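You operate a simulated robot arm through the tools that you are given. There is no shell and no other tool.

You run a simulated two-armed robot. Do the job below in one go: nothing can be reset, and whatever is moved stays where it is left.

Task
Pick up the tube for dies with one hand, pass it to the other hand and put it on the blue bench. Set down upright: tube for dies.

Only the result counts: the job must be done as asked and must still hold three seconds after the hand-in. Knocking over, shifting, dropping, spilling or breaking anything else fails it.

Robot
Two 7-joint arms with four-finger grippers on one trunk, on a base that moves. Base frame: it is fixed to the floor where the robot stands at the start and does not move with it; the origin is under the middle of the robot, x ahead of it, y to its left, z up. Readings come in mm, rad, newtons and seconds.
The left shoulder is at the start at [40, 181, 1130], the right one opposite. With the tool pointing down near the work surface each hand reaches from about 320 to 840 mm from the robot's upright axis, wherever it stands, measured 20 degrees to its own side. Places, roughly: blue bench [800, 800, 800]; tube for dies [1250, -1750, 750]. Payload 3.67 kg a hand.
Tool frame (each hand has its own): the origin (TCP) lies between the finger pads and is the grasp point; the fingertips stand 28 mm ahead of it; z points along the fingers, y is the line along which they close. The gripper opens to 112 mm; its body begins 73 mm behind the TCP.
Orientation is told as [roll, pitch, yaw] about the base's x, y, z axes, in that order, counted from this pose: with the fingers straight down and closing along the base's y, the tool's x points along the base's -x, its y along +y and its z along -z.

Tools
- The arms move only by the tool jog_arm. It takes "left_steps", "right_steps" or both (then of equal length, played together; a hand with none holds still); each is a list of rows, each an object of numbers (a shift or turn left out is 0, a gripper value left out holds the last): "x", "y", "z": the shift along the tool's x, y, z in mm; "wx", "wy", "wz": the turn, a rotation vector about the tool's x, y, z in rad; "fingers": the opening in per cent of the stroke, from 0 (shut) to 100 (fully open). In form: [{"x": .., "y": .., "z": .., "wx": .., "wy": .., "wz": .., "fingers": ..}, ...]. A call has 1 to 20 rows; each row shifts and turns the commanded pose from where the row before left it, along the tool's axes as they then stand. Rows are played at 5 a second. More than 50 mm and 0.15 rad between two rows, or a gripper value outside its range, and nothing of the call is played. A pose out of reach is approached as far as the arm can. The call stops where the force on the tool passes 40 N (or 10 N more than at its start, if that is more) or the arm is blocked; 0.2 s more then pass. The fingers move at their own pace (about 72.4 mm/s each) and stop on an object; they squeeze with about 23 N. The grip force told is the motor's: it shows also when the fingers shut on nothing. Time passes only in rows, and 0.2 s behind the last, so rows that do not move let the fingers close. It gives the time, the measured TCP pose, the force on the tool (base axes), the opening and the grip force at its end, in the units of the frame above (readings bear some noise), with the torque about the TCP (base axes, N m) and any sound that the robot's microphone picked up, and new pictures: "views" is both (left out), scene, wrist or none (wrist: the cameras of the hands that moved).
- Cameras (640 x 400 px; columns grow to the right, rows downward): "scene" is now at [111.5, 10.1, 1365.6]; the picture's right is [0.11, -0.99, 0.00], its down [-0.50, -0.05, -0.86] and it looks along [0.86, 0.09, -0.50] (base axes); focal length 267 px, centre (320, 200). "left" rides on the left gripper at [60, 18, -104] in its tool frame; the picture's right is [-0.29, 0.96, 0.00], its down [-0.80, -0.24, -0.55] and it looks along [-0.53, -0.16, 0.83] (tool axes); focal length 234 px, centre (320, 200). "right" rides on the right gripper at [60, -18, -104] in its tool frame; the picture's right is [0.29, 0.96, 0.00], its down [-0.80, 0.24, -0.55] and it looks along [-0.53, 0.16, 0.83] (tool axes); focal length 234 px, centre (320, 200). There is no depth. A picture from a camera that has moved, and an enlarged one, comes with that camera's place and axes in the base frame and with its lens.
- lift_body(by): moves the trunk up (or, below 0, down) by that many mm; the arms and the scene camera ride with it, the base frame stays. It gives what a move gives, with no picture.
- steer(legs): drives the robot by 1 to 6 legs, each [ahead, left, turn to the left] in mm, mm and rad, along the robot's own axes; the way and the turn of a leg run together, so that a leg with both is an arc; at most 1500 mm and 3.142 rad a leg. The arms and the cameras ride along, it lands a little off, and it stops where it bumps. It gives what a move gives, and a new picture of the scene camera.
- aim_head(pan, tilt): turns the head with the scene camera to pan (to the left, within 1.501 rad either way) and tilt (down, from -0.506 to 1.204), counted from straight ahead of the robot. It gives what a move gives, and a new picture of the scene camera.
- close_up(camera, box): a new picture of the part [left, top, right, bottom] of that camera's present view, enlarged. The clock stands still meanwhile.
- finish_job(): hands the job in; it is judged then, once.

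Nothing tells you exact positions but the pictures and the camera data. Unless the task says otherwise, let go and move clear before handing in.

The tools are called after "Call:" as name(argument=value, ...) on one line, values as JSON. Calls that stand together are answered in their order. jog_arm: Moves the arms, as the interface text tells. Its arguments: {"type":"object","properties":{"left_steps":{"type":"array"},"right_steps":{"type":"array"},"views":{"type":"string","enum":["both","scene","wrist","none"]}},"required":[]} The other tools are called the same way: lift_body (by) moves the trunk up or down; steer (legs) drives the base; aim_head (pan, tilt) turns the head that bears the scene camera; close_up (camera, box) takes an enlarged picture of a part of a camera's view; finish_job () hands the job in.

At the start:

```text
time_s: 0.0
left_eef_pos: [629.0, 299.9, 1077.8]
left_ee_rot: [-0.001, 0.001, 0.001]
left_wrist_force: [-0.7, 0.2, -0.2]
left_moment: [-0.02, -0.01, 0.0]
left_gripper_width: 112.2
left_grip_force: 0.0
right_eef_pos: [482.3, -158.2, 1097.3]
right_ee_rot: [0.001, -0.002, 0.001]
right_wrist_force: [-0.2, 1.0, 0.5]
right_moment: [0.03, 0.04, -0.02]
right_gripper_width: 112.2
right_grip_force: 0.1
trunk travel left (down, up): [-250.0, 264.0]
robot x, y, heading: [0.7, 1.0, -0.0]
head pan, tilt (commanded): [0.106, 0.527]
```

scene: 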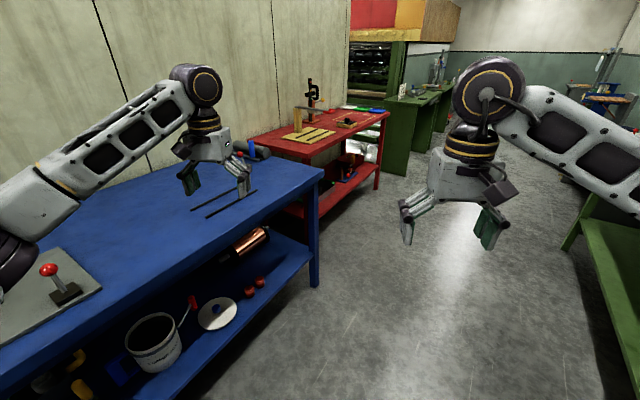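
right: 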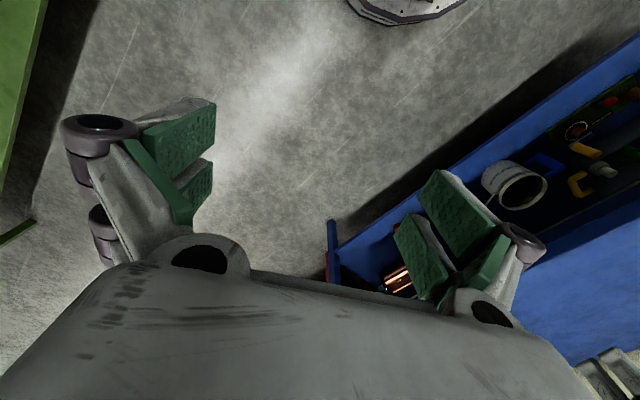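
left: 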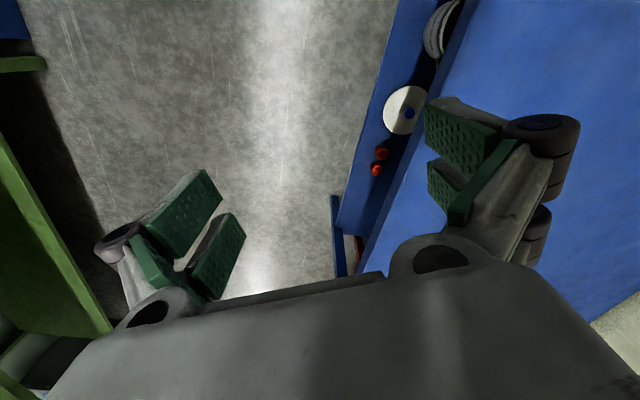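

I see the blue bench on my left and a green table on my right; the tube should be to the right at about [1250, -1750, 750]. I turn the head to look for it.

Call:
aim_head(pan=-0.9, tilt=0.4)

```text
time_s: 1.3
left_eef_pos: [628.6, 299.5, 1077.9]
left_ee_rot: [0.002, 0.003, 0.002]
left_wrist_force: [-1.1, 0.1, -0.1]
left_moment: [-0.01, 0.0, -0.02]
left_gripper_width: 112.0
left_grip_force: 0.0
right_eef_pos: [482.9, -157.2, 1098.3]
right_ee_rot: [0.001, 0.0, 0.0]
right_wrist_force: [-0.2, 1.0, 1.0]
right_moment: [0.0, 0.0, -0.01]
right_gripper_width: 112.0
right_grip_force: 0.1
trunk travel left (down, up): [-250.0, 264.0]
robot x, y, heading: [-0.6, 0.1, 0.002]
head pan, tilt (commanded): [-0.901, 0.4]
camera scene: at [79.3, -72.0, 1377.3], right [-0.78, -0.62, 0.0], down [-0.24, 0.3, -0.92], along [0.57, -0.72, -0.39], focal length 267 px, centre (320, 200)
```

scene: 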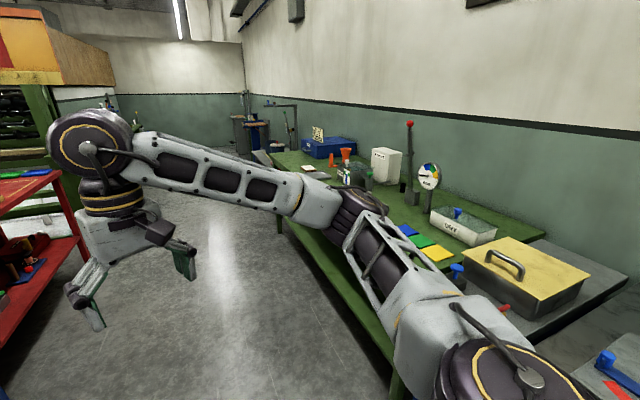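

I see a green bench along the right wall; the tube should project near (336,174). I enlarge that part.

Call:
close_up(camera="scene", box=[270, 110, 430, 210])

Call:
close_up(camera="scene", box=[380, 110, 620, 260])

```text
4.00 times, centred on (350, 160) of scene
camera zoom: at [79.3, -72.0, 1377.3], right [-0.78, -0.62, 0.0], down [-0.24, 0.3, -0.92], along [0.57, -0.72, -0.39], focal length 1068 px, centre (200, 360)
```

zoom: 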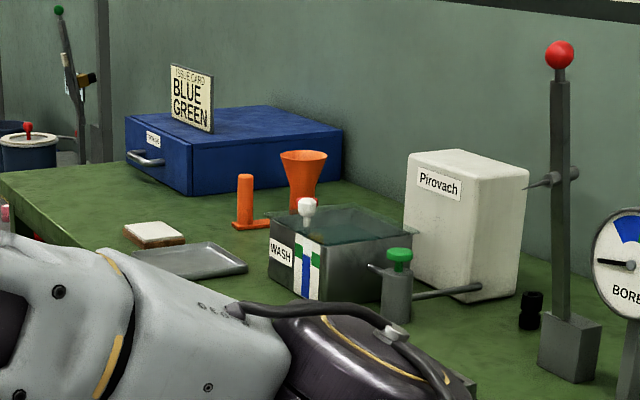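

```text
2.67 times, centred on (500, 185) of scene
camera zoom: at [79.3, -72.0, 1377.3], right [-0.78, -0.62, 0.0], down [-0.24, 0.3, -0.92], along [0.57, -0.72, -0.39], focal length 712 px, centre (-160, 240)
```

zoom: 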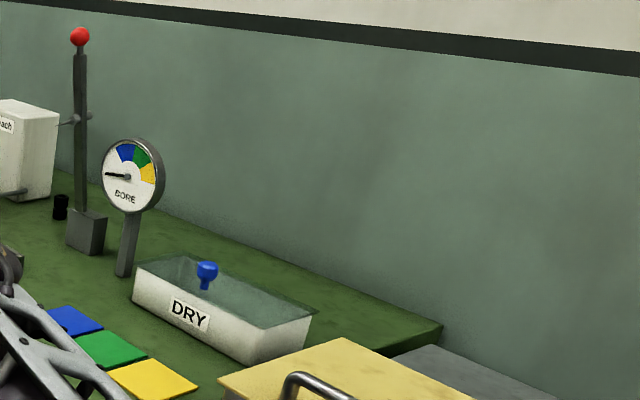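

The right arm blocks part of the green bench. I drive forward a bit and turn right to view the bench more clearly.

Call:
steer(legs=[[600, 0, 0], [0, 0, -1.5]])

Call:
aim_head(pan=0.0, tilt=0.5)

```text
time_s: 8.8
left_eef_pos: [960.2, -605.5, 1078.6]
left_ee_rot: [-0.001, 0.001, -1.493]
left_wrist_force: [-0.6, 0.9, -0.1]
left_moment: [0.01, -0.01, -0.01]
left_gripper_width: 111.9
left_grip_force: 0.0
right_eef_pos: [491.9, -493.0, 1096.4]
right_ee_rot: [-0.001, 0.001, -1.496]
right_wrist_force: [-0.8, 0.1, -1.2]
right_moment: [0.0, -0.02, 0.0]
right_gripper_width: 112.3
right_grip_force: 0.0
trunk travel left (down, up): [-250.0, 264.0]
robot x, y, heading: [609.8, -1.7, -1.497]
head pan, tilt (commanded): [-0.901, 0.4]
camera scene: at [547.4, -83.2, 1377.3], right [-0.68, 0.73, 0.0], down [0.29, 0.26, -0.92], along [-0.68, -0.62, -0.39], focal length 267 px, centre (320, 200)
```

scene: 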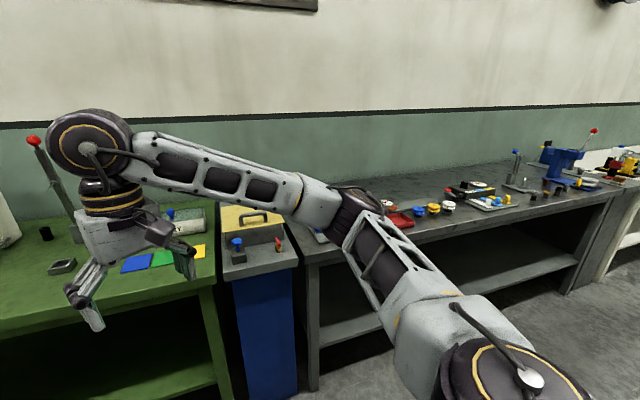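

```text
time_s: 10.0
left_eef_pos: [959.2, -603.9, 1078.0]
left_ee_rot: [0.0, 0.001, -1.494]
left_wrist_force: [-0.4, -0.2, 0.2]
left_moment: [0.0, -0.01, -0.03]
left_gripper_width: 112.0
left_grip_force: 0.1
right_eef_pos: [491.5, -493.6, 1097.0]
right_ee_rot: [0.001, -0.001, -1.495]
right_wrist_force: [0.6, -0.8, -1.3]
right_moment: [0.0, -0.02, -0.03]
right_gripper_width: 112.2
right_grip_force: 0.0
trunk travel left (down, up): [-250.0, 264.0]
robot x, y, heading: [612.4, 1.6, -1.499]
head pan, tilt (commanded): [0.0, 0.499]
camera scene: at [622.3, -111.1, 1368.2], right [-1.0, -0.07, 0.0], down [-0.04, 0.48, -0.88], along [0.07, -0.88, -0.48], focal length 267 px, centre (320, 200)
```

scene: 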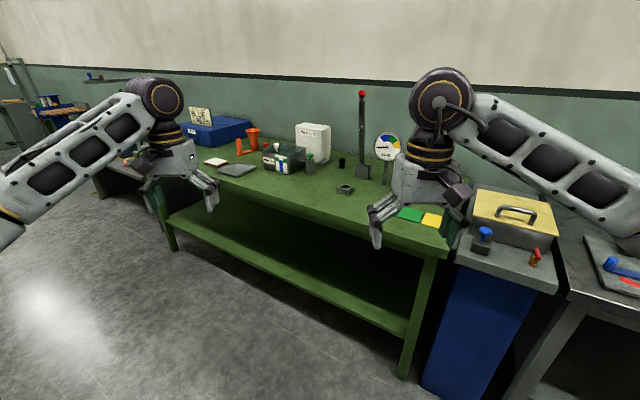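

The bench is clearer now. The tube should project around (243,160), by the orange objects. I zoom in.

Call:
close_up(camera="scene", box=[180, 90, 340, 190])

Call:
close_up(camera="scene", box=[320, 80, 480, 240])

```text
4.00 times, centred on (260, 140) of scene
camera zoom: at [622.3, -111.1, 1368.2], right [-1.0, -0.07, 0.0], down [-0.04, 0.48, -0.88], along [0.07, -0.88, -0.48], focal length 1068 px, centre (560, 440)
```

zoom: 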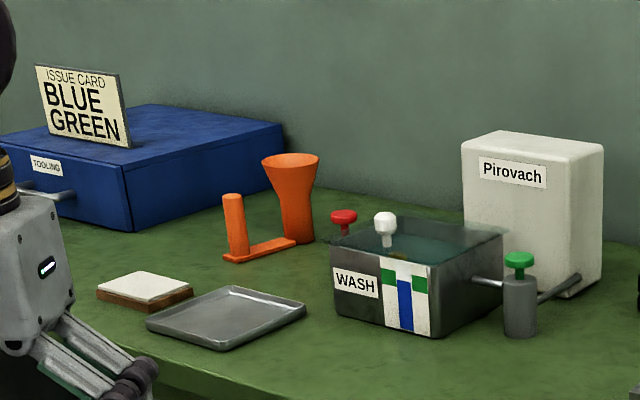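

```text
2.50 times, centred on (400, 160) of scene
camera zoom: at [622.3, -111.1, 1368.2], right [-1.0, -0.07, 0.0], down [-0.04, 0.48, -0.88], along [0.07, -0.88, -0.48], focal length 668 px, centre (120, 300)
```

zoom: 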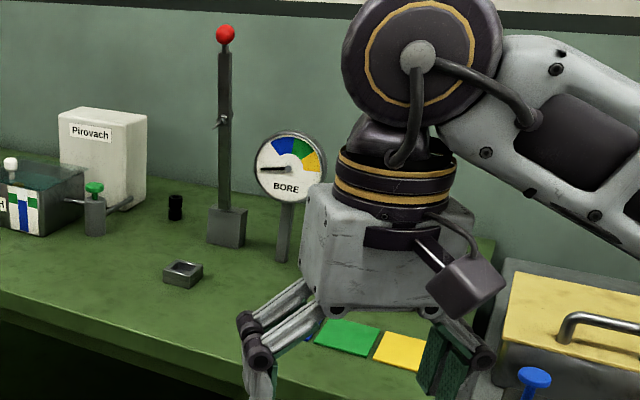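

I take the orange piece (a flared tube on a bar with an upright post) for the tube for dies; triangulating gives the post at about [1272, -1727], bench top ≈ 800. I raise the trunk a bit for clearance and drive to stand squarely in front of it.

Call:
lift_body(by=80)

Call:
steer(legs=[[1040, 1114, 0], [0, 0, -0.483]])

```text
time_s: 11.2
left_eef_pos: [960.2, -604.5, 1156.8]
left_ee_rot: [-0.001, 0.001, -1.494]
left_wrist_force: [0.4, -0.2, -0.2]
left_moment: [0.01, -0.01, 0.02]
left_gripper_width: 112.1
left_grip_force: 0.1
right_eef_pos: [493.5, -492.4, 1176.5]
right_ee_rot: [0.0, 0.0, -1.496]
right_wrist_force: [-0.3, 0.6, -0.6]
right_moment: [0.0, 0.02, -0.01]
right_gripper_width: 112.3
right_grip_force: 0.1
trunk travel left (down, up): [-330.0, 184.0]
robot x, y, heading: [614.9, -1.5, -1.493]
head pan, tilt (commanded): [0.0, 0.499]
```

```text
refused: leg 1 is longer than a leg can be; nothing moved
```

The leg was too long, so I split it in two.

Call:
steer(legs=[[520, 557, 0], [520, 557, 0], [0, 0, -0.483]])

```text
time_s: 20.5
left_eef_pos: [1816.5, -1653.1, 1156.5]
left_ee_rot: [0.0, 0.003, -1.98]
left_wrist_force: [-0.2, -0.4, -0.2]
left_moment: [0.0, 0.03, -0.02]
left_gripper_width: 112.3
left_grip_force: 0.1
right_eef_pos: [1456.6, -1334.4, 1176.5]
right_ee_rot: [0.0, -0.001, -1.981]
right_wrist_force: [0.4, 0.5, -0.9]
right_moment: [-0.03, -0.01, -0.01]
right_gripper_width: 111.9
right_grip_force: 0.0
trunk travel left (down, up): [-330.0, 184.0]
robot x, y, heading: [1790.0, -954.3, -1.98]
head pan, tilt (commanded): [0.0, 0.499]
camera scene: at [1749.2, -1058.1, 1447.2], right [-0.92, 0.4, 0.0], down [0.19, 0.44, -0.88], along [-0.35, -0.8, -0.48], focal length 267 px, centre (320, 200)
```

scene: 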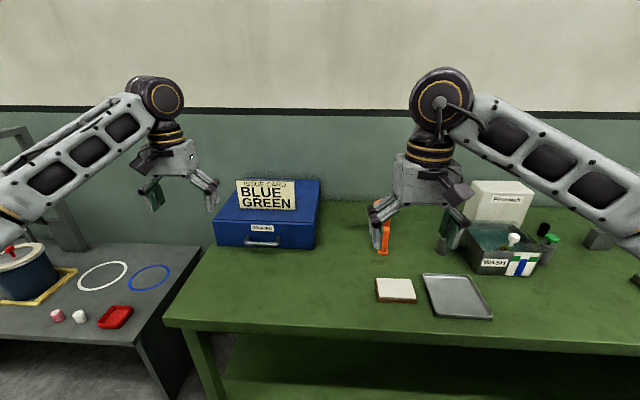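

The right hand hides the orange tube. I shift the right hand to the side to get a clear view of it.

Call:
jog_arm(right_steps=[{"y": -45}, {"y": -45}, {"y": -45}, {"y": -45}, {"y": -30}], views="both")

Call:
close_up(camera="scene", box=[320, 160, 560, 330])

```text
time_s: 21.7
left_eef_pos: [1816.8, -1652.4, 1157.5]
left_ee_rot: [0.0, 0.002, -1.982]
left_wrist_force: [0.2, -0.2, -0.2]
left_moment: [0.0, 0.01, -0.03]
left_gripper_width: 111.9
left_grip_force: 0.0
right_eef_pos: [1262.1, -1250.0, 1176.5]
right_ee_rot: [0.0, 0.0, -1.98]
right_wrist_force: [-0.1, -0.7, 0.9]
right_moment: [0.0, 0.02, -0.02]
right_gripper_width: 112.0
right_grip_force: 0.0
trunk travel left (down, up): [-330.0, 184.0]
robot x, y, heading: [1794.7, -956.2, -1.98]
head pan, tilt (commanded): [0.0, 0.499]
camera scene: at [1749.0, -1057.7, 1447.3], right [-0.92, 0.4, 0.0], down [0.19, 0.44, -0.88], along [-0.35, -0.81, -0.48], focal length 267 px, centre (320, 200)
camera right: at [1270.9, -1186.2, 1279.1], right [0.99, -0.12, 0.0], down [-0.1, -0.83, 0.55], along [-0.06, -0.55, -0.83], focal length 234 px, centre (320, 200)
```

scene: 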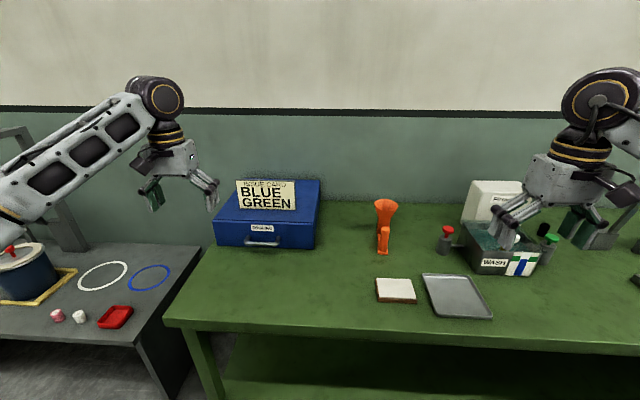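
right: 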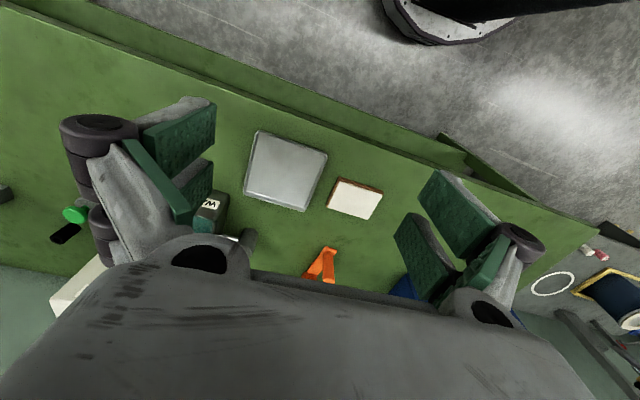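

```text
2.35 times, centred on (440, 245) of scene
camera zoom: at [1749.0, -1057.7, 1447.3], right [-0.92, 0.4, 0.0], down [0.19, 0.44, -0.88], along [-0.35, -0.81, -0.48], focal length 628 px, centre (38, 94)
```

zoom: 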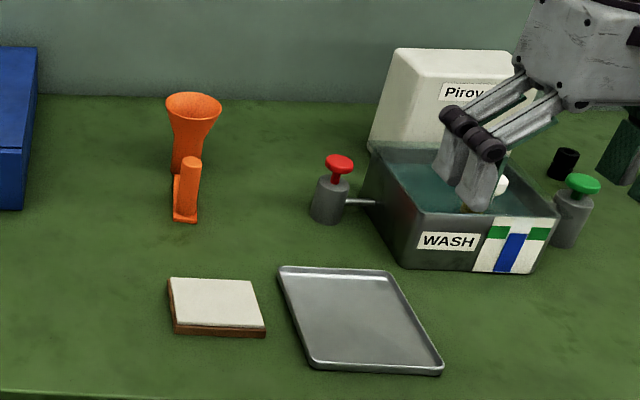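

Clear view now: the post points toward me, the flared tube sits behind it, with free space around. I enlarge it in both cameras for measuring.

Call:
close_up(camera="right", box=[280, 220, 376, 280])

Call:
close_up(camera="scene", box=[344, 185, 424, 265])

```text
6.67 times, centred on (328, 250) of right
camera zoom: at [1270.9, -1186.2, 1279.1], right [0.99, -0.12, 0.0], down [-0.1, -0.83, 0.55], along [-0.06, -0.55, -0.83], focal length 1561 px, centre (267, -133)
```

zoom: 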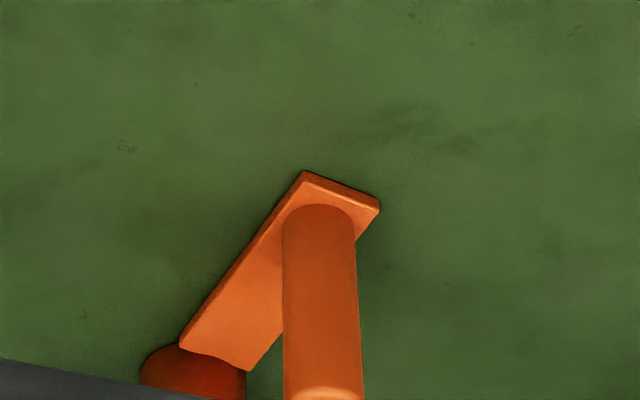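

```text
5.00 times, centred on (384, 225) of scene
camera zoom: at [1749.0, -1057.7, 1447.3], right [-0.92, 0.4, 0.0], down [0.19, 0.44, -0.88], along [-0.35, -0.81, -0.48], focal length 1335 px, centre (0, 75)
```

zoom: 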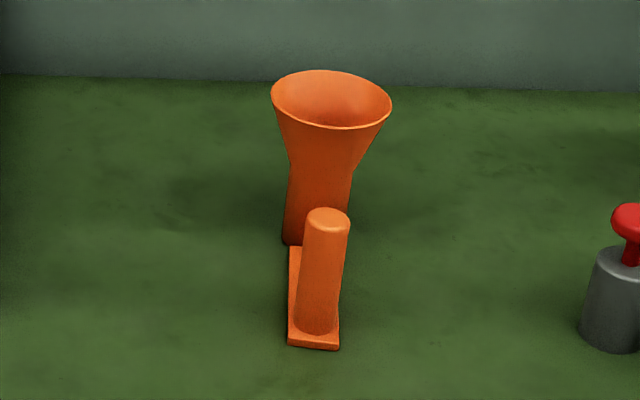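

The post base is at about [1239, -1662, 831], top near z 922; the tube (≈49 mm wide, rim ≈90 mm) at about [1167, -1763]. I look at the gripper shapes to plan the handover.

Call:
close_up(camera="scene", box=[120, 110, 232, 220])

Call:
close_up(camera="scene", box=[480, 110, 640, 270])

Call:
close_up(camera="left", box=[0, 0, 640, 400])

```text
3.64 times, centred on (176, 165) of scene
camera zoom: at [1749.0, -1057.7, 1447.3], right [-0.92, 0.4, 0.0], down [0.19, 0.44, -0.88], along [-0.35, -0.81, -0.48], focal length 971 px, centre (844, 327)
```

zoom: 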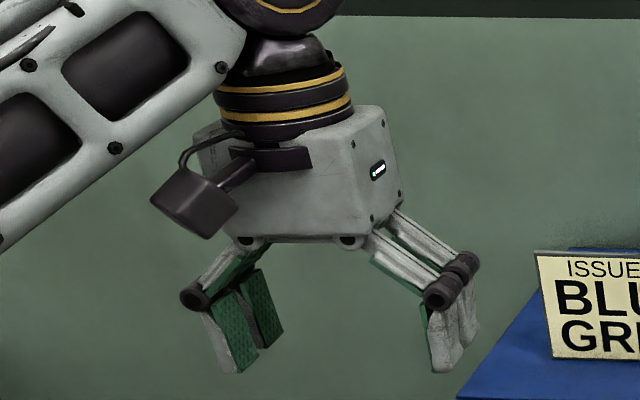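

```text
2.50 times, centred on (560, 190) of scene
camera zoom: at [1749.0, -1057.7, 1447.3], right [-0.92, 0.4, 0.0], down [0.19, 0.44, -0.88], along [-0.35, -0.81, -0.48], focal length 668 px, centre (-280, 225)
```

zoom: 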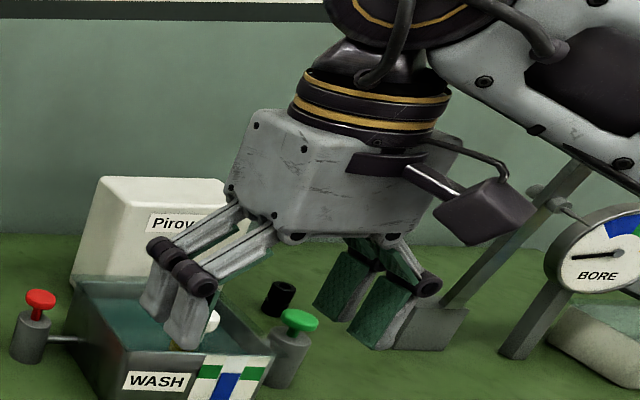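

```text
1.00 times, centred on (320, 200) of left (not enlarged: the box is as wide or as high as the picture)
camera zoom: at [1858.0, -1604.3, 1262.7], right [0.76, -0.65, 0.0], down [-0.54, -0.64, 0.55], along [-0.36, -0.42, -0.83], focal length 234 px, centre (320, 200)
```

zoom: 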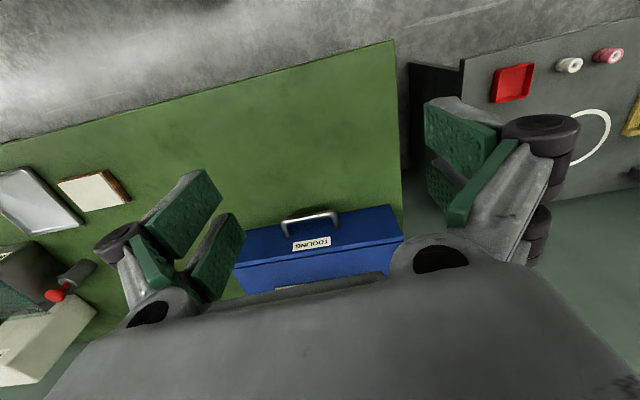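

The gripper is slim across its x-direction, so I plan: right hand grips the post from above, left hand then takes the tube body sideways with the camera on top. I test in free air that the left wrist can reach that pose.

Call:
jog_arm(left_steps=[{"x": 30, "wz": -0.143}, {"x": 20, "wz": -0.143}, {"wz": -0.143}, {"wz": -0.143}, {"wz": -0.143}, {"wz": -0.143}, {"wz": -0.143}, {"wz": -0.143}, {"wz": -0.143}, {"wz": -0.143}, {"wz": -0.143}], views="scene")

```text
time_s: 24.1
left_eef_pos: [1833.5, -1605.4, 1157.4]
left_ee_rot: [0.002, 0.0, -0.405]
left_wrist_force: [0.8, -0.7, -0.4]
left_moment: [0.01, -0.04, -0.02]
left_gripper_width: 111.9
left_grip_force: 0.0
right_eef_pos: [1264.1, -1250.3, 1176.2]
right_ee_rot: [-0.001, 0.001, -1.98]
right_wrist_force: [-0.3, -0.7, 0.4]
right_moment: [0.01, -0.02, 0.0]
right_gripper_width: 112.1
right_grip_force: 0.0
trunk travel left (down, up): [-330.0, 184.0]
robot x, y, heading: [1791.9, -956.2, -1.975]
head pan, tilt (commanded): [0.0, 0.499]
camera scene: at [1749.1, -1058.2, 1447.2], right [-0.92, 0.4, 0.0], down [0.19, 0.44, -0.88], along [-0.35, -0.8, -0.48], focal length 267 px, centre (320, 200)
```

scene: 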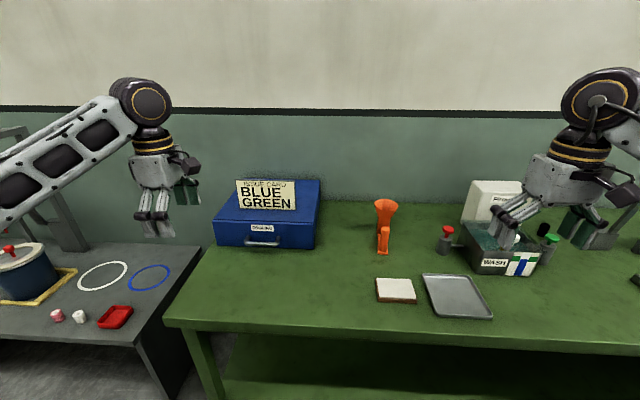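

The yaw worked. Now I tilt the left hand so its fingers point to the robot's right, checking the limits.

Call:
jog_arm(left_steps=[{"wy": 0.14}, {"wy": 0.14}, {"wy": 0.14}, {"wy": 0.14}, {"wy": 0.14}, {"wy": 0.14}, {"wy": 0.14}, {"wy": 0.14}, {"wy": 0.1}], views="scene")

```text
time_s: 26.1
left_eef_pos: [1834.7, -1605.8, 1156.9]
left_ee_rot: [0.002, 1.221, -0.406]
left_wrist_force: [-0.2, 0.4, -0.8]
left_moment: [-0.01, -0.01, -0.01]
left_gripper_width: 112.1
left_grip_force: 0.1
right_eef_pos: [1264.4, -1249.2, 1176.1]
right_ee_rot: [-0.001, 0.0, -1.979]
right_wrist_force: [-0.4, 0.9, -1.2]
right_moment: [0.02, 0.02, 0.01]
right_gripper_width: 111.9
right_grip_force: 0.0
trunk travel left (down, up): [-330.0, 184.0]
robot x, y, heading: [1792.7, -960.8, -1.985]
head pan, tilt (commanded): [0.0, 0.499]
camera scene: at [1749.4, -1058.3, 1447.2], right [-0.92, 0.4, 0.0], down [0.19, 0.44, -0.88], along [-0.35, -0.8, -0.48], focal length 267 px, centre (320, 200)
```

scene: 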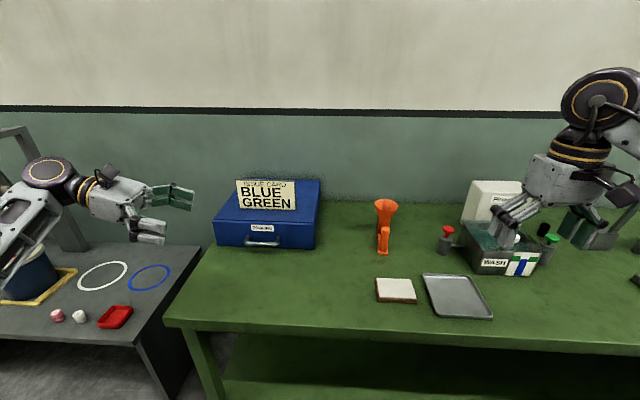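

The left hand holds the wanted pose. I pull it back closer to the body so that it stays clear of things while I drive nearer.

Call:
jog_arm(left_steps=[{"y": 30, "z": 27, "x": 10}, {"y": 30, "z": 27, "x": 10}, {"y": 30, "z": 27, "x": 10}, {"y": 30, "z": 27, "x": 10}, {"y": 20, "z": 20, "x": 8}], views="scene")

```text
time_s: 27.3
left_eef_pos: [1762.0, -1422.6, 1160.1]
left_ee_rot: [0.002, 1.222, -0.403]
left_wrist_force: [0.5, -0.2, -0.6]
left_moment: [-0.01, 0.02, 0.02]
left_gripper_width: 112.1
left_grip_force: 0.1
right_eef_pos: [1264.7, -1249.0, 1176.3]
right_ee_rot: [-0.001, 0.001, -1.981]
right_wrist_force: [0.0, 0.2, 0.2]
right_moment: [0.01, 0.03, 0.01]
right_gripper_width: 112.2
right_grip_force: 0.1
trunk travel left (down, up): [-330.0, 184.0]
robot x, y, heading: [1795.9, -957.1, -1.983]
head pan, tilt (commanded): [0.0, 0.499]
camera scene: at [1749.0, -1057.7, 1447.3], right [-0.92, 0.4, 0.0], down [0.19, 0.44, -0.88], along [-0.35, -0.81, -0.48], focal length 267 px, centre (320, 200)
```

scene: 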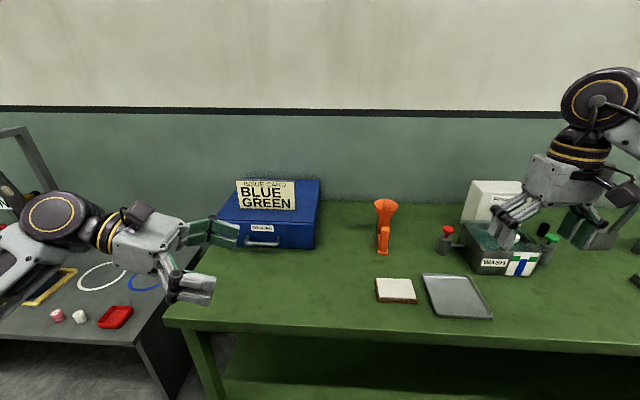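

The post is ~338 mm inside the bench edge; I drive ~216 mm ahead and square up so it lies within the right hand's reach.

Call:
steer(legs=[[216, 42, -0.055]])

```text
time_s: 29.0
left_eef_pos: [1684.7, -1633.3, 1158.5]
left_ee_rot: [0.004, 1.22, -0.458]
left_wrist_force: [0.0, -0.8, 0.0]
left_moment: [0.03, 0.0, 0.0]
left_gripper_width: 112.1
left_grip_force: 0.1
right_eef_pos: [1194.9, -1433.2, 1177.0]
right_ee_rot: [0.001, -0.003, -2.035]
right_wrist_force: [-0.3, 0.4, -0.3]
right_moment: [-0.01, -0.01, 0.0]
right_gripper_width: 111.9
right_grip_force: 0.0
trunk travel left (down, up): [-330.0, 184.0]
robot x, y, heading: [1739.8, -1167.4, -2.041]
head pan, tilt (commanded): [0.0, 0.499]
camera scene: at [1690.5, -1268.2, 1447.2], right [-0.89, 0.45, 0.0], down [0.21, 0.43, -0.88], along [-0.39, -0.78, -0.48], focal length 267 px, centre (320, 200)
```

scene: 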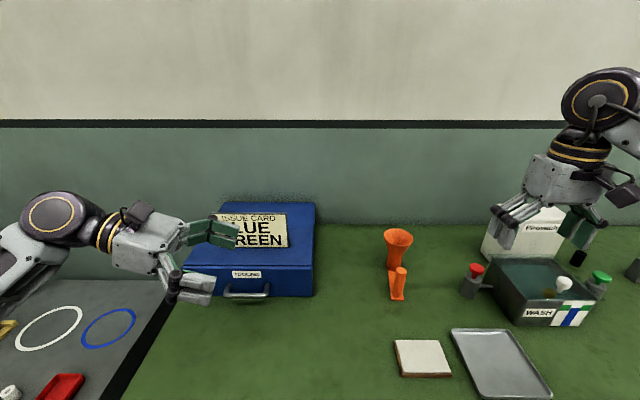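

I am near now. I enlarge the tube in the scene view and the right wrist view to refine its position.

Call:
close_up(camera="scene", box=[360, 220, 440, 310])

Call:
close_up(camera="right", box=[0, 0, 640, 400])

```text
4.44 times, centred on (400, 265) of scene
camera zoom: at [1690.5, -1268.2, 1447.2], right [-0.89, 0.45, 0.0], down [0.21, 0.43, -0.88], along [-0.39, -0.78, -0.48], focal length 1187 px, centre (-36, -89)
```

zoom: 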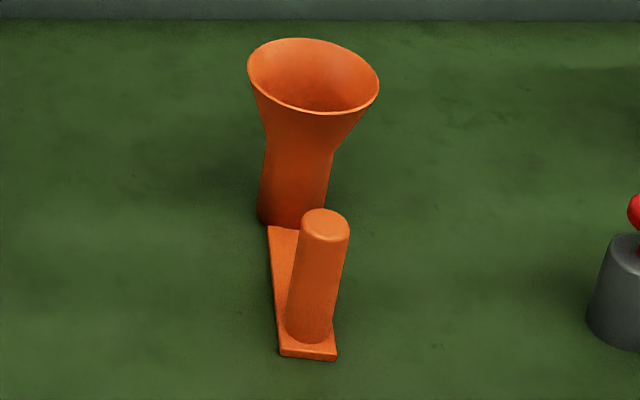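

```text
1.00 times, centred on (320, 200) of right (not enlarged: the box is as wide or as high as the picture)
camera zoom: at [1206.6, -1370.5, 1279.0], right [0.99, -0.17, 0.0], down [-0.14, -0.82, 0.55], along [-0.09, -0.55, -0.83], focal length 234 px, centre (320, 200)
```

zoom: 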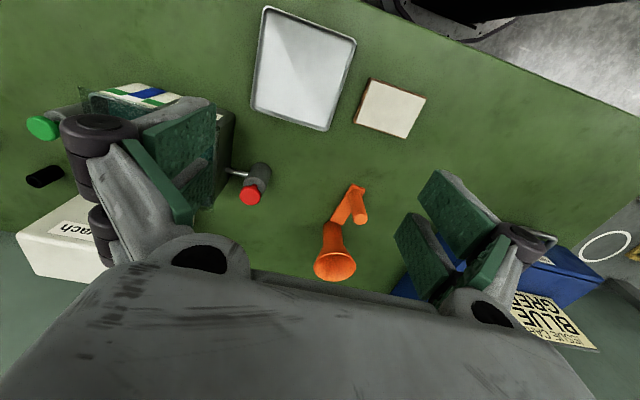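

Call:
close_up(camera="right", box=[290, 170, 410, 290])

```text
3.33 times, centred on (350, 230) of right
camera zoom: at [1206.6, -1370.5, 1279.0], right [0.99, -0.17, 0.0], down [-0.14, -0.82, 0.55], along [-0.09, -0.55, -0.83], focal length 781 px, centre (220, 100)
```

zoom: 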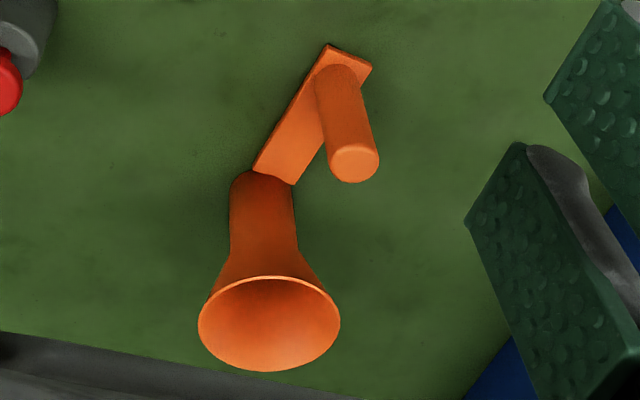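

Two views agree: post top [1236, -1663, 920], bar top ≈ 828, tube rim centre [1168, -1760, 947]. I bring the right hand over the post, turn it in line with the bar and go down to just above it.

Call:
jog_arm(right_steps=[{"x": -37.4, "y": 27.9}, {"x": -37.4, "y": 27.9}, {"x": -37.4, "y": 27.9}, {"x": -37.4, "y": 27.9}, {"x": -37.4, "y": 27.9}, {"wz": 0.147}, {"z": 45}, {"z": 45}, {"z": 45}, {"z": 40}, {}], views="both")

```text
time_s: 31.4
left_eef_pos: [1684.4, -1633.0, 1159.6]
left_ee_rot: [0.002, 1.222, -0.46]
left_wrist_force: [-0.1, 0.7, 0.3]
left_moment: [0.03, -0.02, 0.01]
left_gripper_width: 112.3
left_grip_force: 0.1
right_eef_pos: [1237.3, -1662.7, 1000.6]
right_ee_rot: [0.001, -0.002, -2.183]
right_wrist_force: [-0.3, -0.2, -0.4]
right_moment: [-0.04, -0.02, -0.01]
right_gripper_width: 111.8
right_grip_force: 0.0
trunk travel left (down, up): [-330.0, 184.0]
robot x, y, heading: [1741.2, -1169.5, -2.034]
head pan, tilt (commanded): [0.0, 0.499]
camera scene: at [1691.2, -1267.6, 1447.3], right [-0.89, 0.45, 0.0], down [0.21, 0.43, -0.88], along [-0.39, -0.78, -0.48], focal length 267 px, centre (320, 200)
camera right: at [1257.2, -1603.2, 1102.4], right [0.95, -0.31, 0.0], down [-0.26, -0.79, 0.56], along [-0.17, -0.53, -0.83], focal length 234 px, centre (320, 200)
```

scene: 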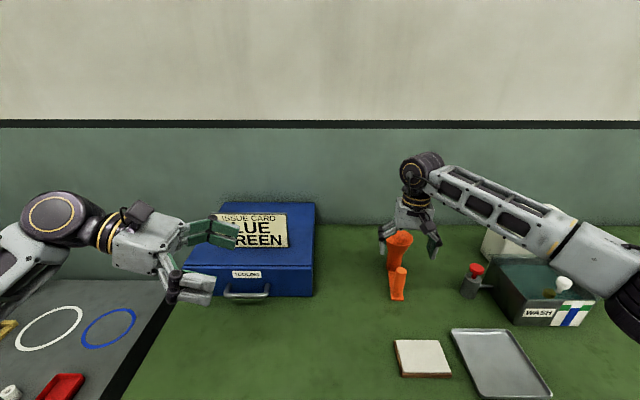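
right: 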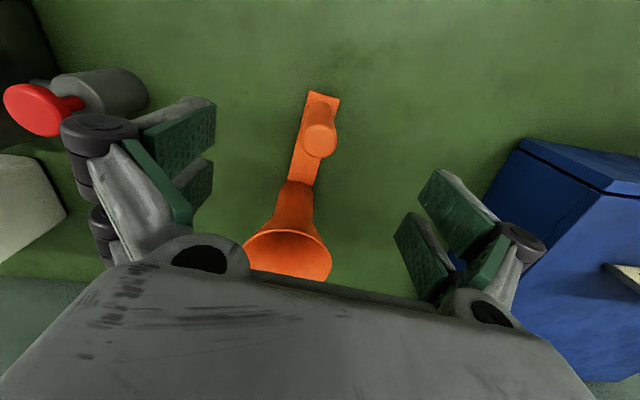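

The post top shows at (320,140) in the wrist view, just where the tool axis passes at that height, so the hand is centred. I descend to TCP z ≈ 884 and close.

Call:
jog_arm(right_steps=[{"z": 30}, {"z": 30}, {"z": 30}, {"z": 26}, {}], views="both")

```text
time_s: 32.6
left_eef_pos: [1683.2, -1633.6, 1159.1]
left_ee_rot: [0.003, 1.219, -0.46]
left_wrist_force: [0.8, 0.3, 0.2]
left_moment: [0.02, 0.03, 0.0]
left_gripper_width: 112.2
left_grip_force: 0.0
right_eef_pos: [1234.6, -1661.8, 884.5]
right_ee_rot: [0.001, -0.002, -2.181]
right_wrist_force: [-0.4, -0.1, -0.5]
right_moment: [0.03, -0.01, 0.0]
right_gripper_width: 112.1
right_grip_force: 0.1
trunk travel left (down, up): [-330.0, 184.0]
robot x, y, heading: [1737.3, -1170.5, -2.04]
head pan, tilt (commanded): [0.0, 0.499]
camera scene: at [1690.9, -1267.8, 1447.3], right [-0.89, 0.45, 0.0], down [0.21, 0.43, -0.88], along [-0.39, -0.78, -0.48], focal length 267 px, centre (320, 200)
camera right: at [1254.7, -1603.0, 986.3], right [0.95, -0.31, 0.0], down [-0.26, -0.79, 0.55], along [-0.17, -0.53, -0.83], focal length 234 px, centre (320, 200)
```

scene: 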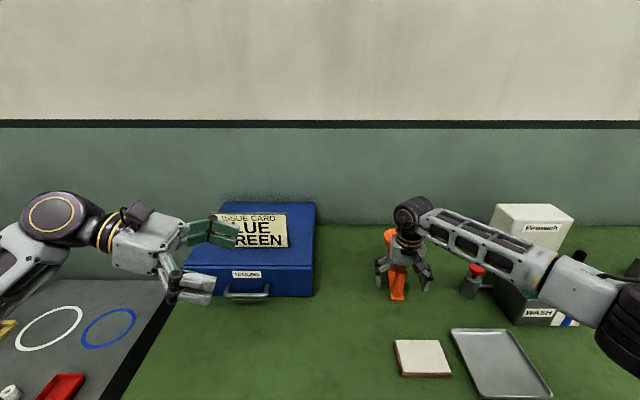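
right: 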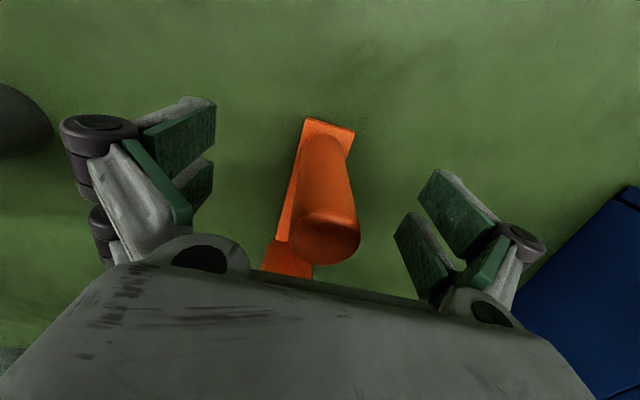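

The post stands between the pads, about 3 mm to one side. I correct that and close the right gripper.

Call:
jog_arm(right_steps=[{"y": 3.0}, {"fingers": 0}, {}, {}, {}, {}, {}], views="both")

```text
time_s: 34.2
left_eef_pos: [1684.8, -1634.1, 1159.6]
left_ee_rot: [0.003, 1.219, -0.459]
left_wrist_force: [-0.1, -0.7, 0.4]
left_moment: [0.0, 0.0, -0.01]
left_gripper_width: 112.3
left_grip_force: 0.2
right_eef_pos: [1237.1, -1664.8, 884.3]
right_ee_rot: [-0.001, 0.001, -2.182]
right_wrist_force: [-0.9, -0.7, 0.1]
right_moment: [-0.05, 0.04, -0.01]
right_gripper_width: 28.6
right_grip_force: 22.9
trunk travel left (down, up): [-330.0, 184.0]
robot x, y, heading: [1738.6, -1170.5, -2.038]
head pan, tilt (commanded): [0.0, 0.499]
camera scene: at [1690.6, -1268.1, 1447.3], right [-0.89, 0.45, 0.0], down [0.21, 0.43, -0.88], along [-0.39, -0.78, -0.48], focal length 267 px, centre (320, 200)
camera right: at [1257.5, -1604.4, 987.0], right [0.95, -0.31, 0.0], down [-0.26, -0.79, 0.55], along [-0.17, -0.53, -0.83], focal length 234 px, centre (320, 200)
```

scene: 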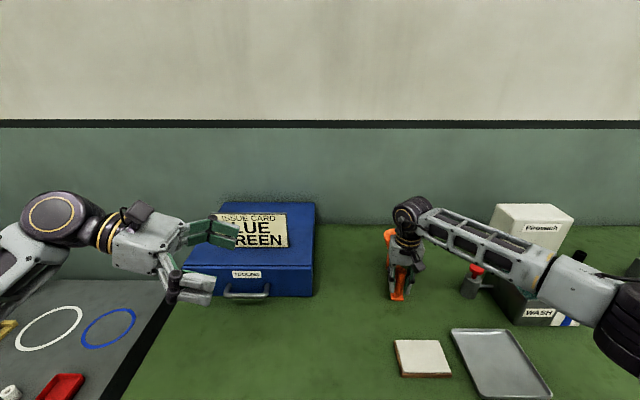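
right: 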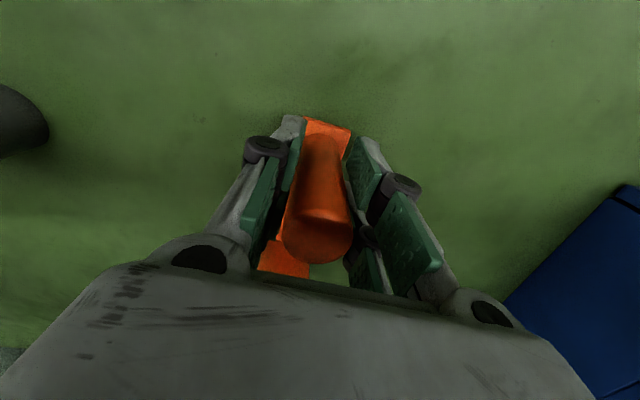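

The fingers hold the post (28.6 mm, 23 N). I lift straight up.

Call:
jog_arm(right_steps=[{"z": -10}, {"z": -20}, {"z": -30}, {"z": -30}, {"z": -30}, {}], views="both")

```text
time_s: 35.6
left_eef_pos: [1683.7, -1633.8, 1158.9]
left_ee_rot: [0.005, 1.218, -0.457]
left_wrist_force: [-0.9, -0.4, -0.2]
left_moment: [0.01, -0.01, 0.0]
left_gripper_width: 111.8
left_grip_force: 0.1
right_eef_pos: [1240.8, -1665.2, 1005.7]
right_ee_rot: [-0.001, 0.003, -2.183]
right_wrist_force: [0.6, -0.2, -1.1]
right_moment: [0.05, -0.05, -0.01]
right_gripper_width: 28.3
right_grip_force: 22.7
trunk travel left (down, up): [-330.0, 184.0]
robot x, y, heading: [1738.3, -1166.7, -2.038]
head pan, tilt (commanded): [0.0, 0.499]
camera scene: at [1690.2, -1268.4, 1447.2], right [-0.89, 0.45, 0.0], down [0.22, 0.43, -0.88], along [-0.39, -0.78, -0.48], focal length 267 px, centre (320, 200)
camera right: at [1260.8, -1605.1, 1108.2], right [0.95, -0.31, 0.0], down [-0.26, -0.79, 0.55], along [-0.17, -0.53, -0.83], focal length 234 px, centre (320, 200)
```

scene: 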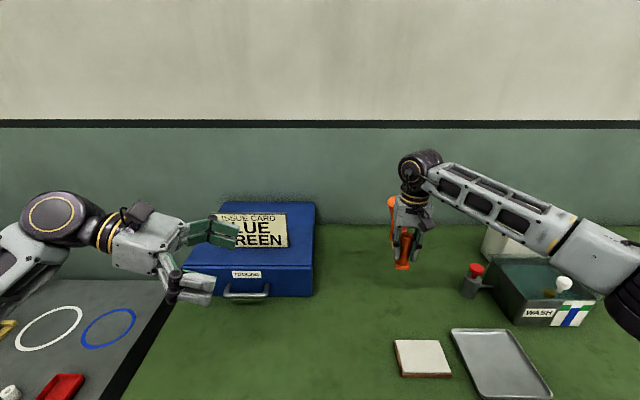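
right: 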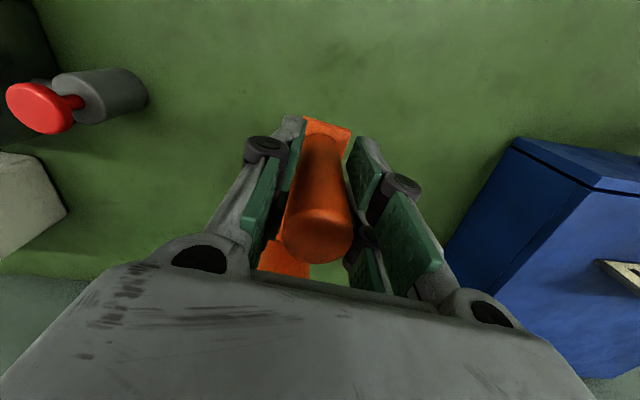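

The tube is lifted cleanly and weighs about 1 N. I raise it further and draw it back toward the robot, then I'll turn it so the tube faces the left hand.

Call:
jog_arm(right_steps=[{"z": -45}, {"z": -45}, {"z": -45}, {"z": -10}, {"x": 39.8, "y": 12.6}, {"x": 39.8, "y": 12.6}, {"x": 39.8, "y": 12.6}, {"x": 39.8, "y": 12.6}, {"x": 39.8, "y": 12.6}, {}], views="both")

```text
time_s: 37.8
left_eef_pos: [1683.2, -1633.2, 1158.5]
left_ee_rot: [0.006, 1.221, -0.457]
left_wrist_force: [0.1, 0.0, 0.1]
left_moment: [0.03, 0.01, -0.01]
left_gripper_width: 112.0
left_grip_force: 0.1
right_eef_pos: [1403.9, -1535.9, 1149.4]
right_ee_rot: [0.001, 0.002, -2.184]
right_wrist_force: [-0.9, -0.9, -1.3]
right_moment: [0.05, -0.04, 0.0]
right_gripper_width: 28.1
right_grip_force: 22.7
trunk travel left (down, up): [-330.0, 184.0]
robot x, y, heading: [1741.4, -1169.1, -2.036]
head pan, tilt (commanded): [0.0, 0.499]
camera scene: at [1690.0, -1268.6, 1447.2], right [-0.89, 0.45, 0.0], down [0.22, 0.43, -0.88], along [-0.39, -0.78, -0.48], focal length 267 px, centre (320, 200)
camera right: at [1424.0, -1476.6, 1252.4], right [0.95, -0.31, 0.0], down [-0.26, -0.79, 0.55], along [-0.17, -0.53, -0.83], focal length 234 px, centre (320, 200)
```

scene: 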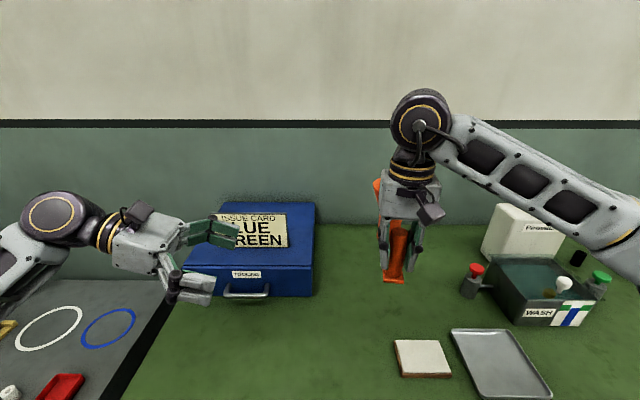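
right: 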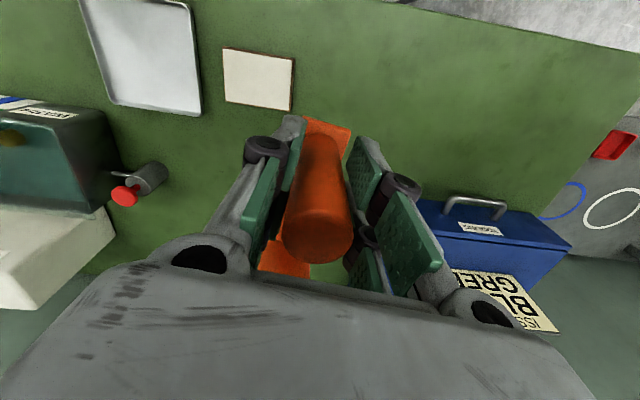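

Held steady. Now I turn the right hand about 1.72 rad to the left so that the tube points toward the left hand.

Call:
jog_arm(right_steps=[{"wz": -0.12}, {"wz": -0.12}, {"wz": -0.12}, {"wz": -0.12}, {"wz": -0.12}, {"wz": -0.12}, {"wz": -0.12}, {"wz": -0.12}, {"wz": -0.12}, {"wz": -0.12}, {"wz": -0.12}, {"wz": -0.12}, {"wz": -0.12}, {"wz": -0.12}, {"wz": -0.045}, {}], views="both")

```text
time_s: 41.2
left_eef_pos: [1683.8, -1633.5, 1159.1]
left_ee_rot: [0.002, 1.22, -0.46]
left_wrist_force: [0.7, 0.0, -1.4]
left_moment: [-0.06, 0.03, 0.0]
left_gripper_width: 112.1
left_grip_force: 0.0
right_eef_pos: [1403.6, -1537.2, 1149.9]
right_ee_rot: [0.002, -0.002, -0.94]
right_wrist_force: [-0.3, 0.1, -0.4]
right_moment: [0.06, 0.02, 0.0]
right_gripper_width: 28.2
right_grip_force: 23.7
right hand out of reach, approached as far as the arm can: row 11, 12, 13, 14
trunk travel left (down, up): [-330.0, 184.0]
robot x, y, heading: [1741.0, -1167.2, -2.037]
head pan, tilt (commanded): [0.0, 0.499]
camera scene: at [1690.6, -1268.2, 1447.2], right [-0.89, 0.45, 0.0], down [0.21, 0.43, -0.88], along [-0.39, -0.78, -0.48], focal length 267 px, centre (320, 200)
camera right: at [1355.3, -1498.3, 1253.1], right [0.6, 0.8, 0.0], down [0.66, -0.5, 0.56], along [0.44, -0.33, -0.83], focal length 234 px, centre (320, 200)
```

scene: 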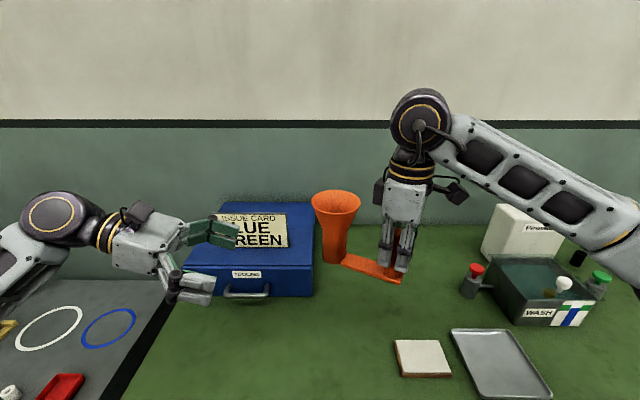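
right: 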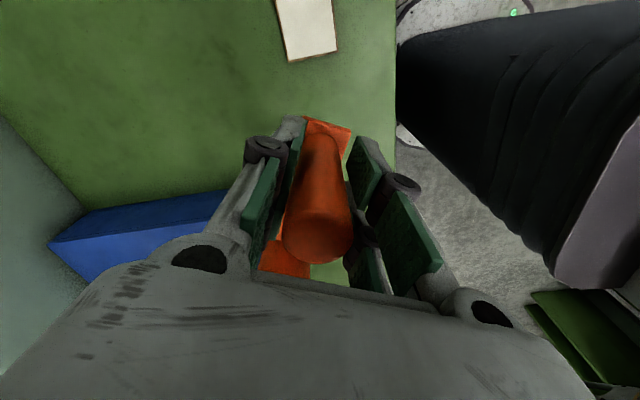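

The wrist limit stopped the turn at yaw -0.94, leaving the tube pointing left-ahead; its axis should now be at about [1473, -1633], base z ≈ 1086. The left hand can still take it at that angle, so I bring it in line and part-way in with open fingers.

Call:
jog_arm(left_steps=[{"y": -31, "x": -9.8, "z": 3.5}, {"y": -31, "x": -9.8, "z": 3.5}, {"y": -30.7, "x": -9.5, "z": 3.6}, {"x": 10.3, "z": 28.2}, {"x": 10.3, "z": 28.2}, {"x": 10.3, "z": 28.2}, {}], views="both")

```text
time_s: 42.8
left_eef_pos: [1562.5, -1674.8, 1129.4]
left_ee_rot: [0.001, 1.22, -0.459]
left_wrist_force: [0.6, 0.2, -0.2]
left_moment: [-0.02, -0.01, 0.01]
left_gripper_width: 112.1
left_grip_force: 0.0
right_eef_pos: [1405.0, -1536.3, 1151.5]
right_ee_rot: [0.001, 0.0, -0.941]
right_wrist_force: [1.1, -0.3, 0.5]
right_moment: [0.03, 0.06, -0.01]
right_gripper_width: 28.2
right_grip_force: 23.3
trunk travel left (down, up): [-330.0, 184.0]
robot x, y, heading: [1737.8, -1170.6, -2.036]
head pan, tilt (commanded): [0.0, 0.499]
camera scene: at [1691.3, -1268.1, 1447.3], right [-0.89, 0.45, 0.0], down [0.21, 0.43, -0.88], along [-0.39, -0.78, -0.48], focal length 267 px, centre (320, 200)
camera left: at [1639.7, -1693.7, 1221.4], right [0.52, 0.81, -0.27], down [0.6, -0.57, -0.56], along [-0.61, 0.13, -0.78], focal length 234 px, centre (320, 200)
```

scene: 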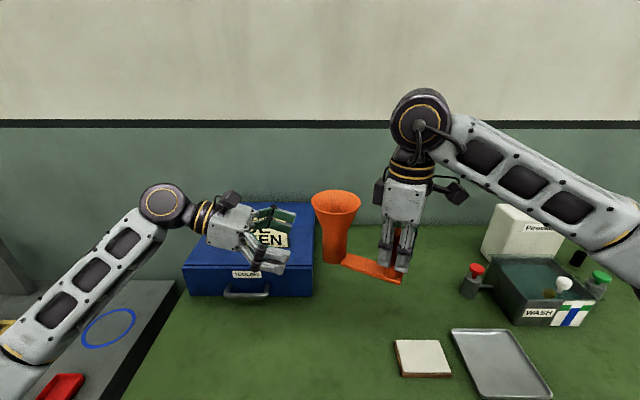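
left: 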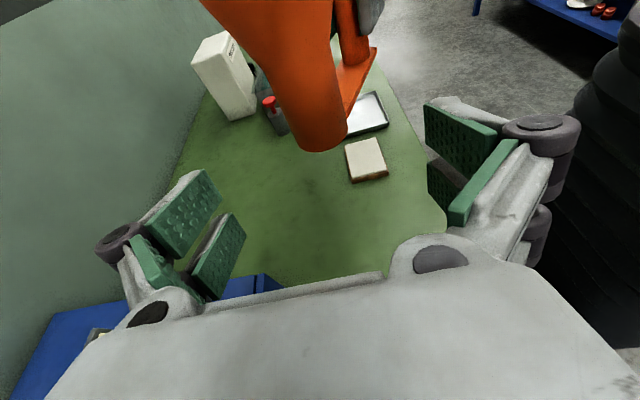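

The wrist view matches my prediction within a couple of pixels, so the tube is ~98 mm ahead of the left TCP and centred. I move in and keep the fingers open.

Call:
jog_arm(left_steps=[{"x": 6.4, "z": 17.7, "y": -0.7}, {"x": 6.4, "z": 17.7, "y": -0.6}, {"x": 6.4, "z": 17.7}, {"x": 6.4, "z": 17.7}, {"x": 6.4, "z": 17.7}, {}], views="both")

Call:
close_up(camera="scene", box=[220, 150, 460, 300])

```text
time_s: 44.2
left_eef_pos: [1477.7, -1635.0, 1127.0]
left_ee_rot: [0.005, 1.221, -0.46]
left_wrist_force: [0.1, -0.4, -0.2]
left_moment: [0.0, 0.01, -0.02]
left_gripper_width: 112.2
left_grip_force: 0.1
right_eef_pos: [1406.1, -1536.5, 1150.6]
right_ee_rot: [0.002, 0.0, -0.94]
right_wrist_force: [0.0, 0.8, -1.0]
right_moment: [0.06, 0.06, 0.01]
right_gripper_width: 27.8
right_grip_force: 22.9
trunk travel left (down, up): [-330.0, 184.0]
robot x, y, heading: [1743.7, -1165.4, -2.037]
head pan, tilt (commanded): [0.0, 0.499]
camera scene: at [1690.9, -1268.3, 1447.2], right [-0.89, 0.45, 0.0], down [0.21, 0.43, -0.88], along [-0.39, -0.78, -0.48], focal length 267 px, centre (320, 200)
camera left: at [1555.6, -1653.5, 1220.0], right [0.52, 0.81, -0.27], down [0.6, -0.57, -0.56], along [-0.61, 0.13, -0.78], focal length 234 px, centre (320, 200)
```

scene: 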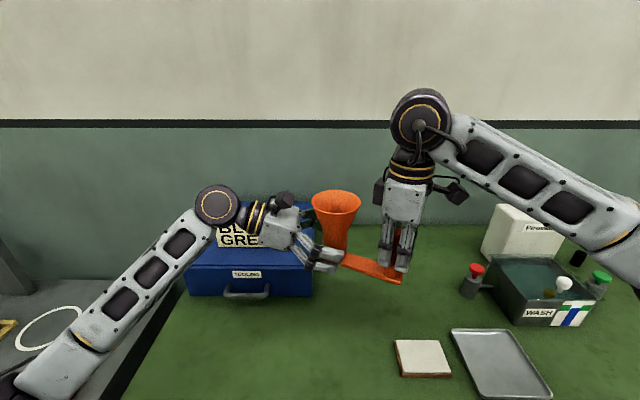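
left: 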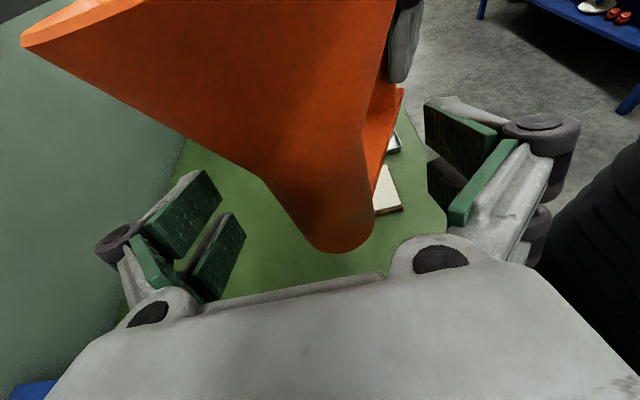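

```text
2.67 times, centred on (340, 225) of scene
camera zoom: at [1690.9, -1268.3, 1447.2], right [-0.89, 0.45, 0.0], down [0.21, 0.43, -0.88], along [-0.39, -0.78, -0.48], focal length 712 px, centre (267, 133)
```

zoom: 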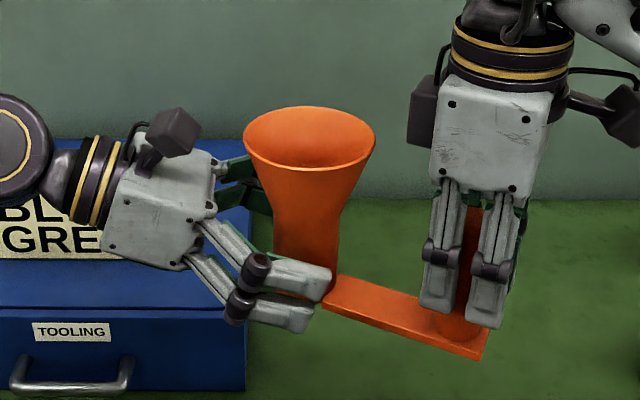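

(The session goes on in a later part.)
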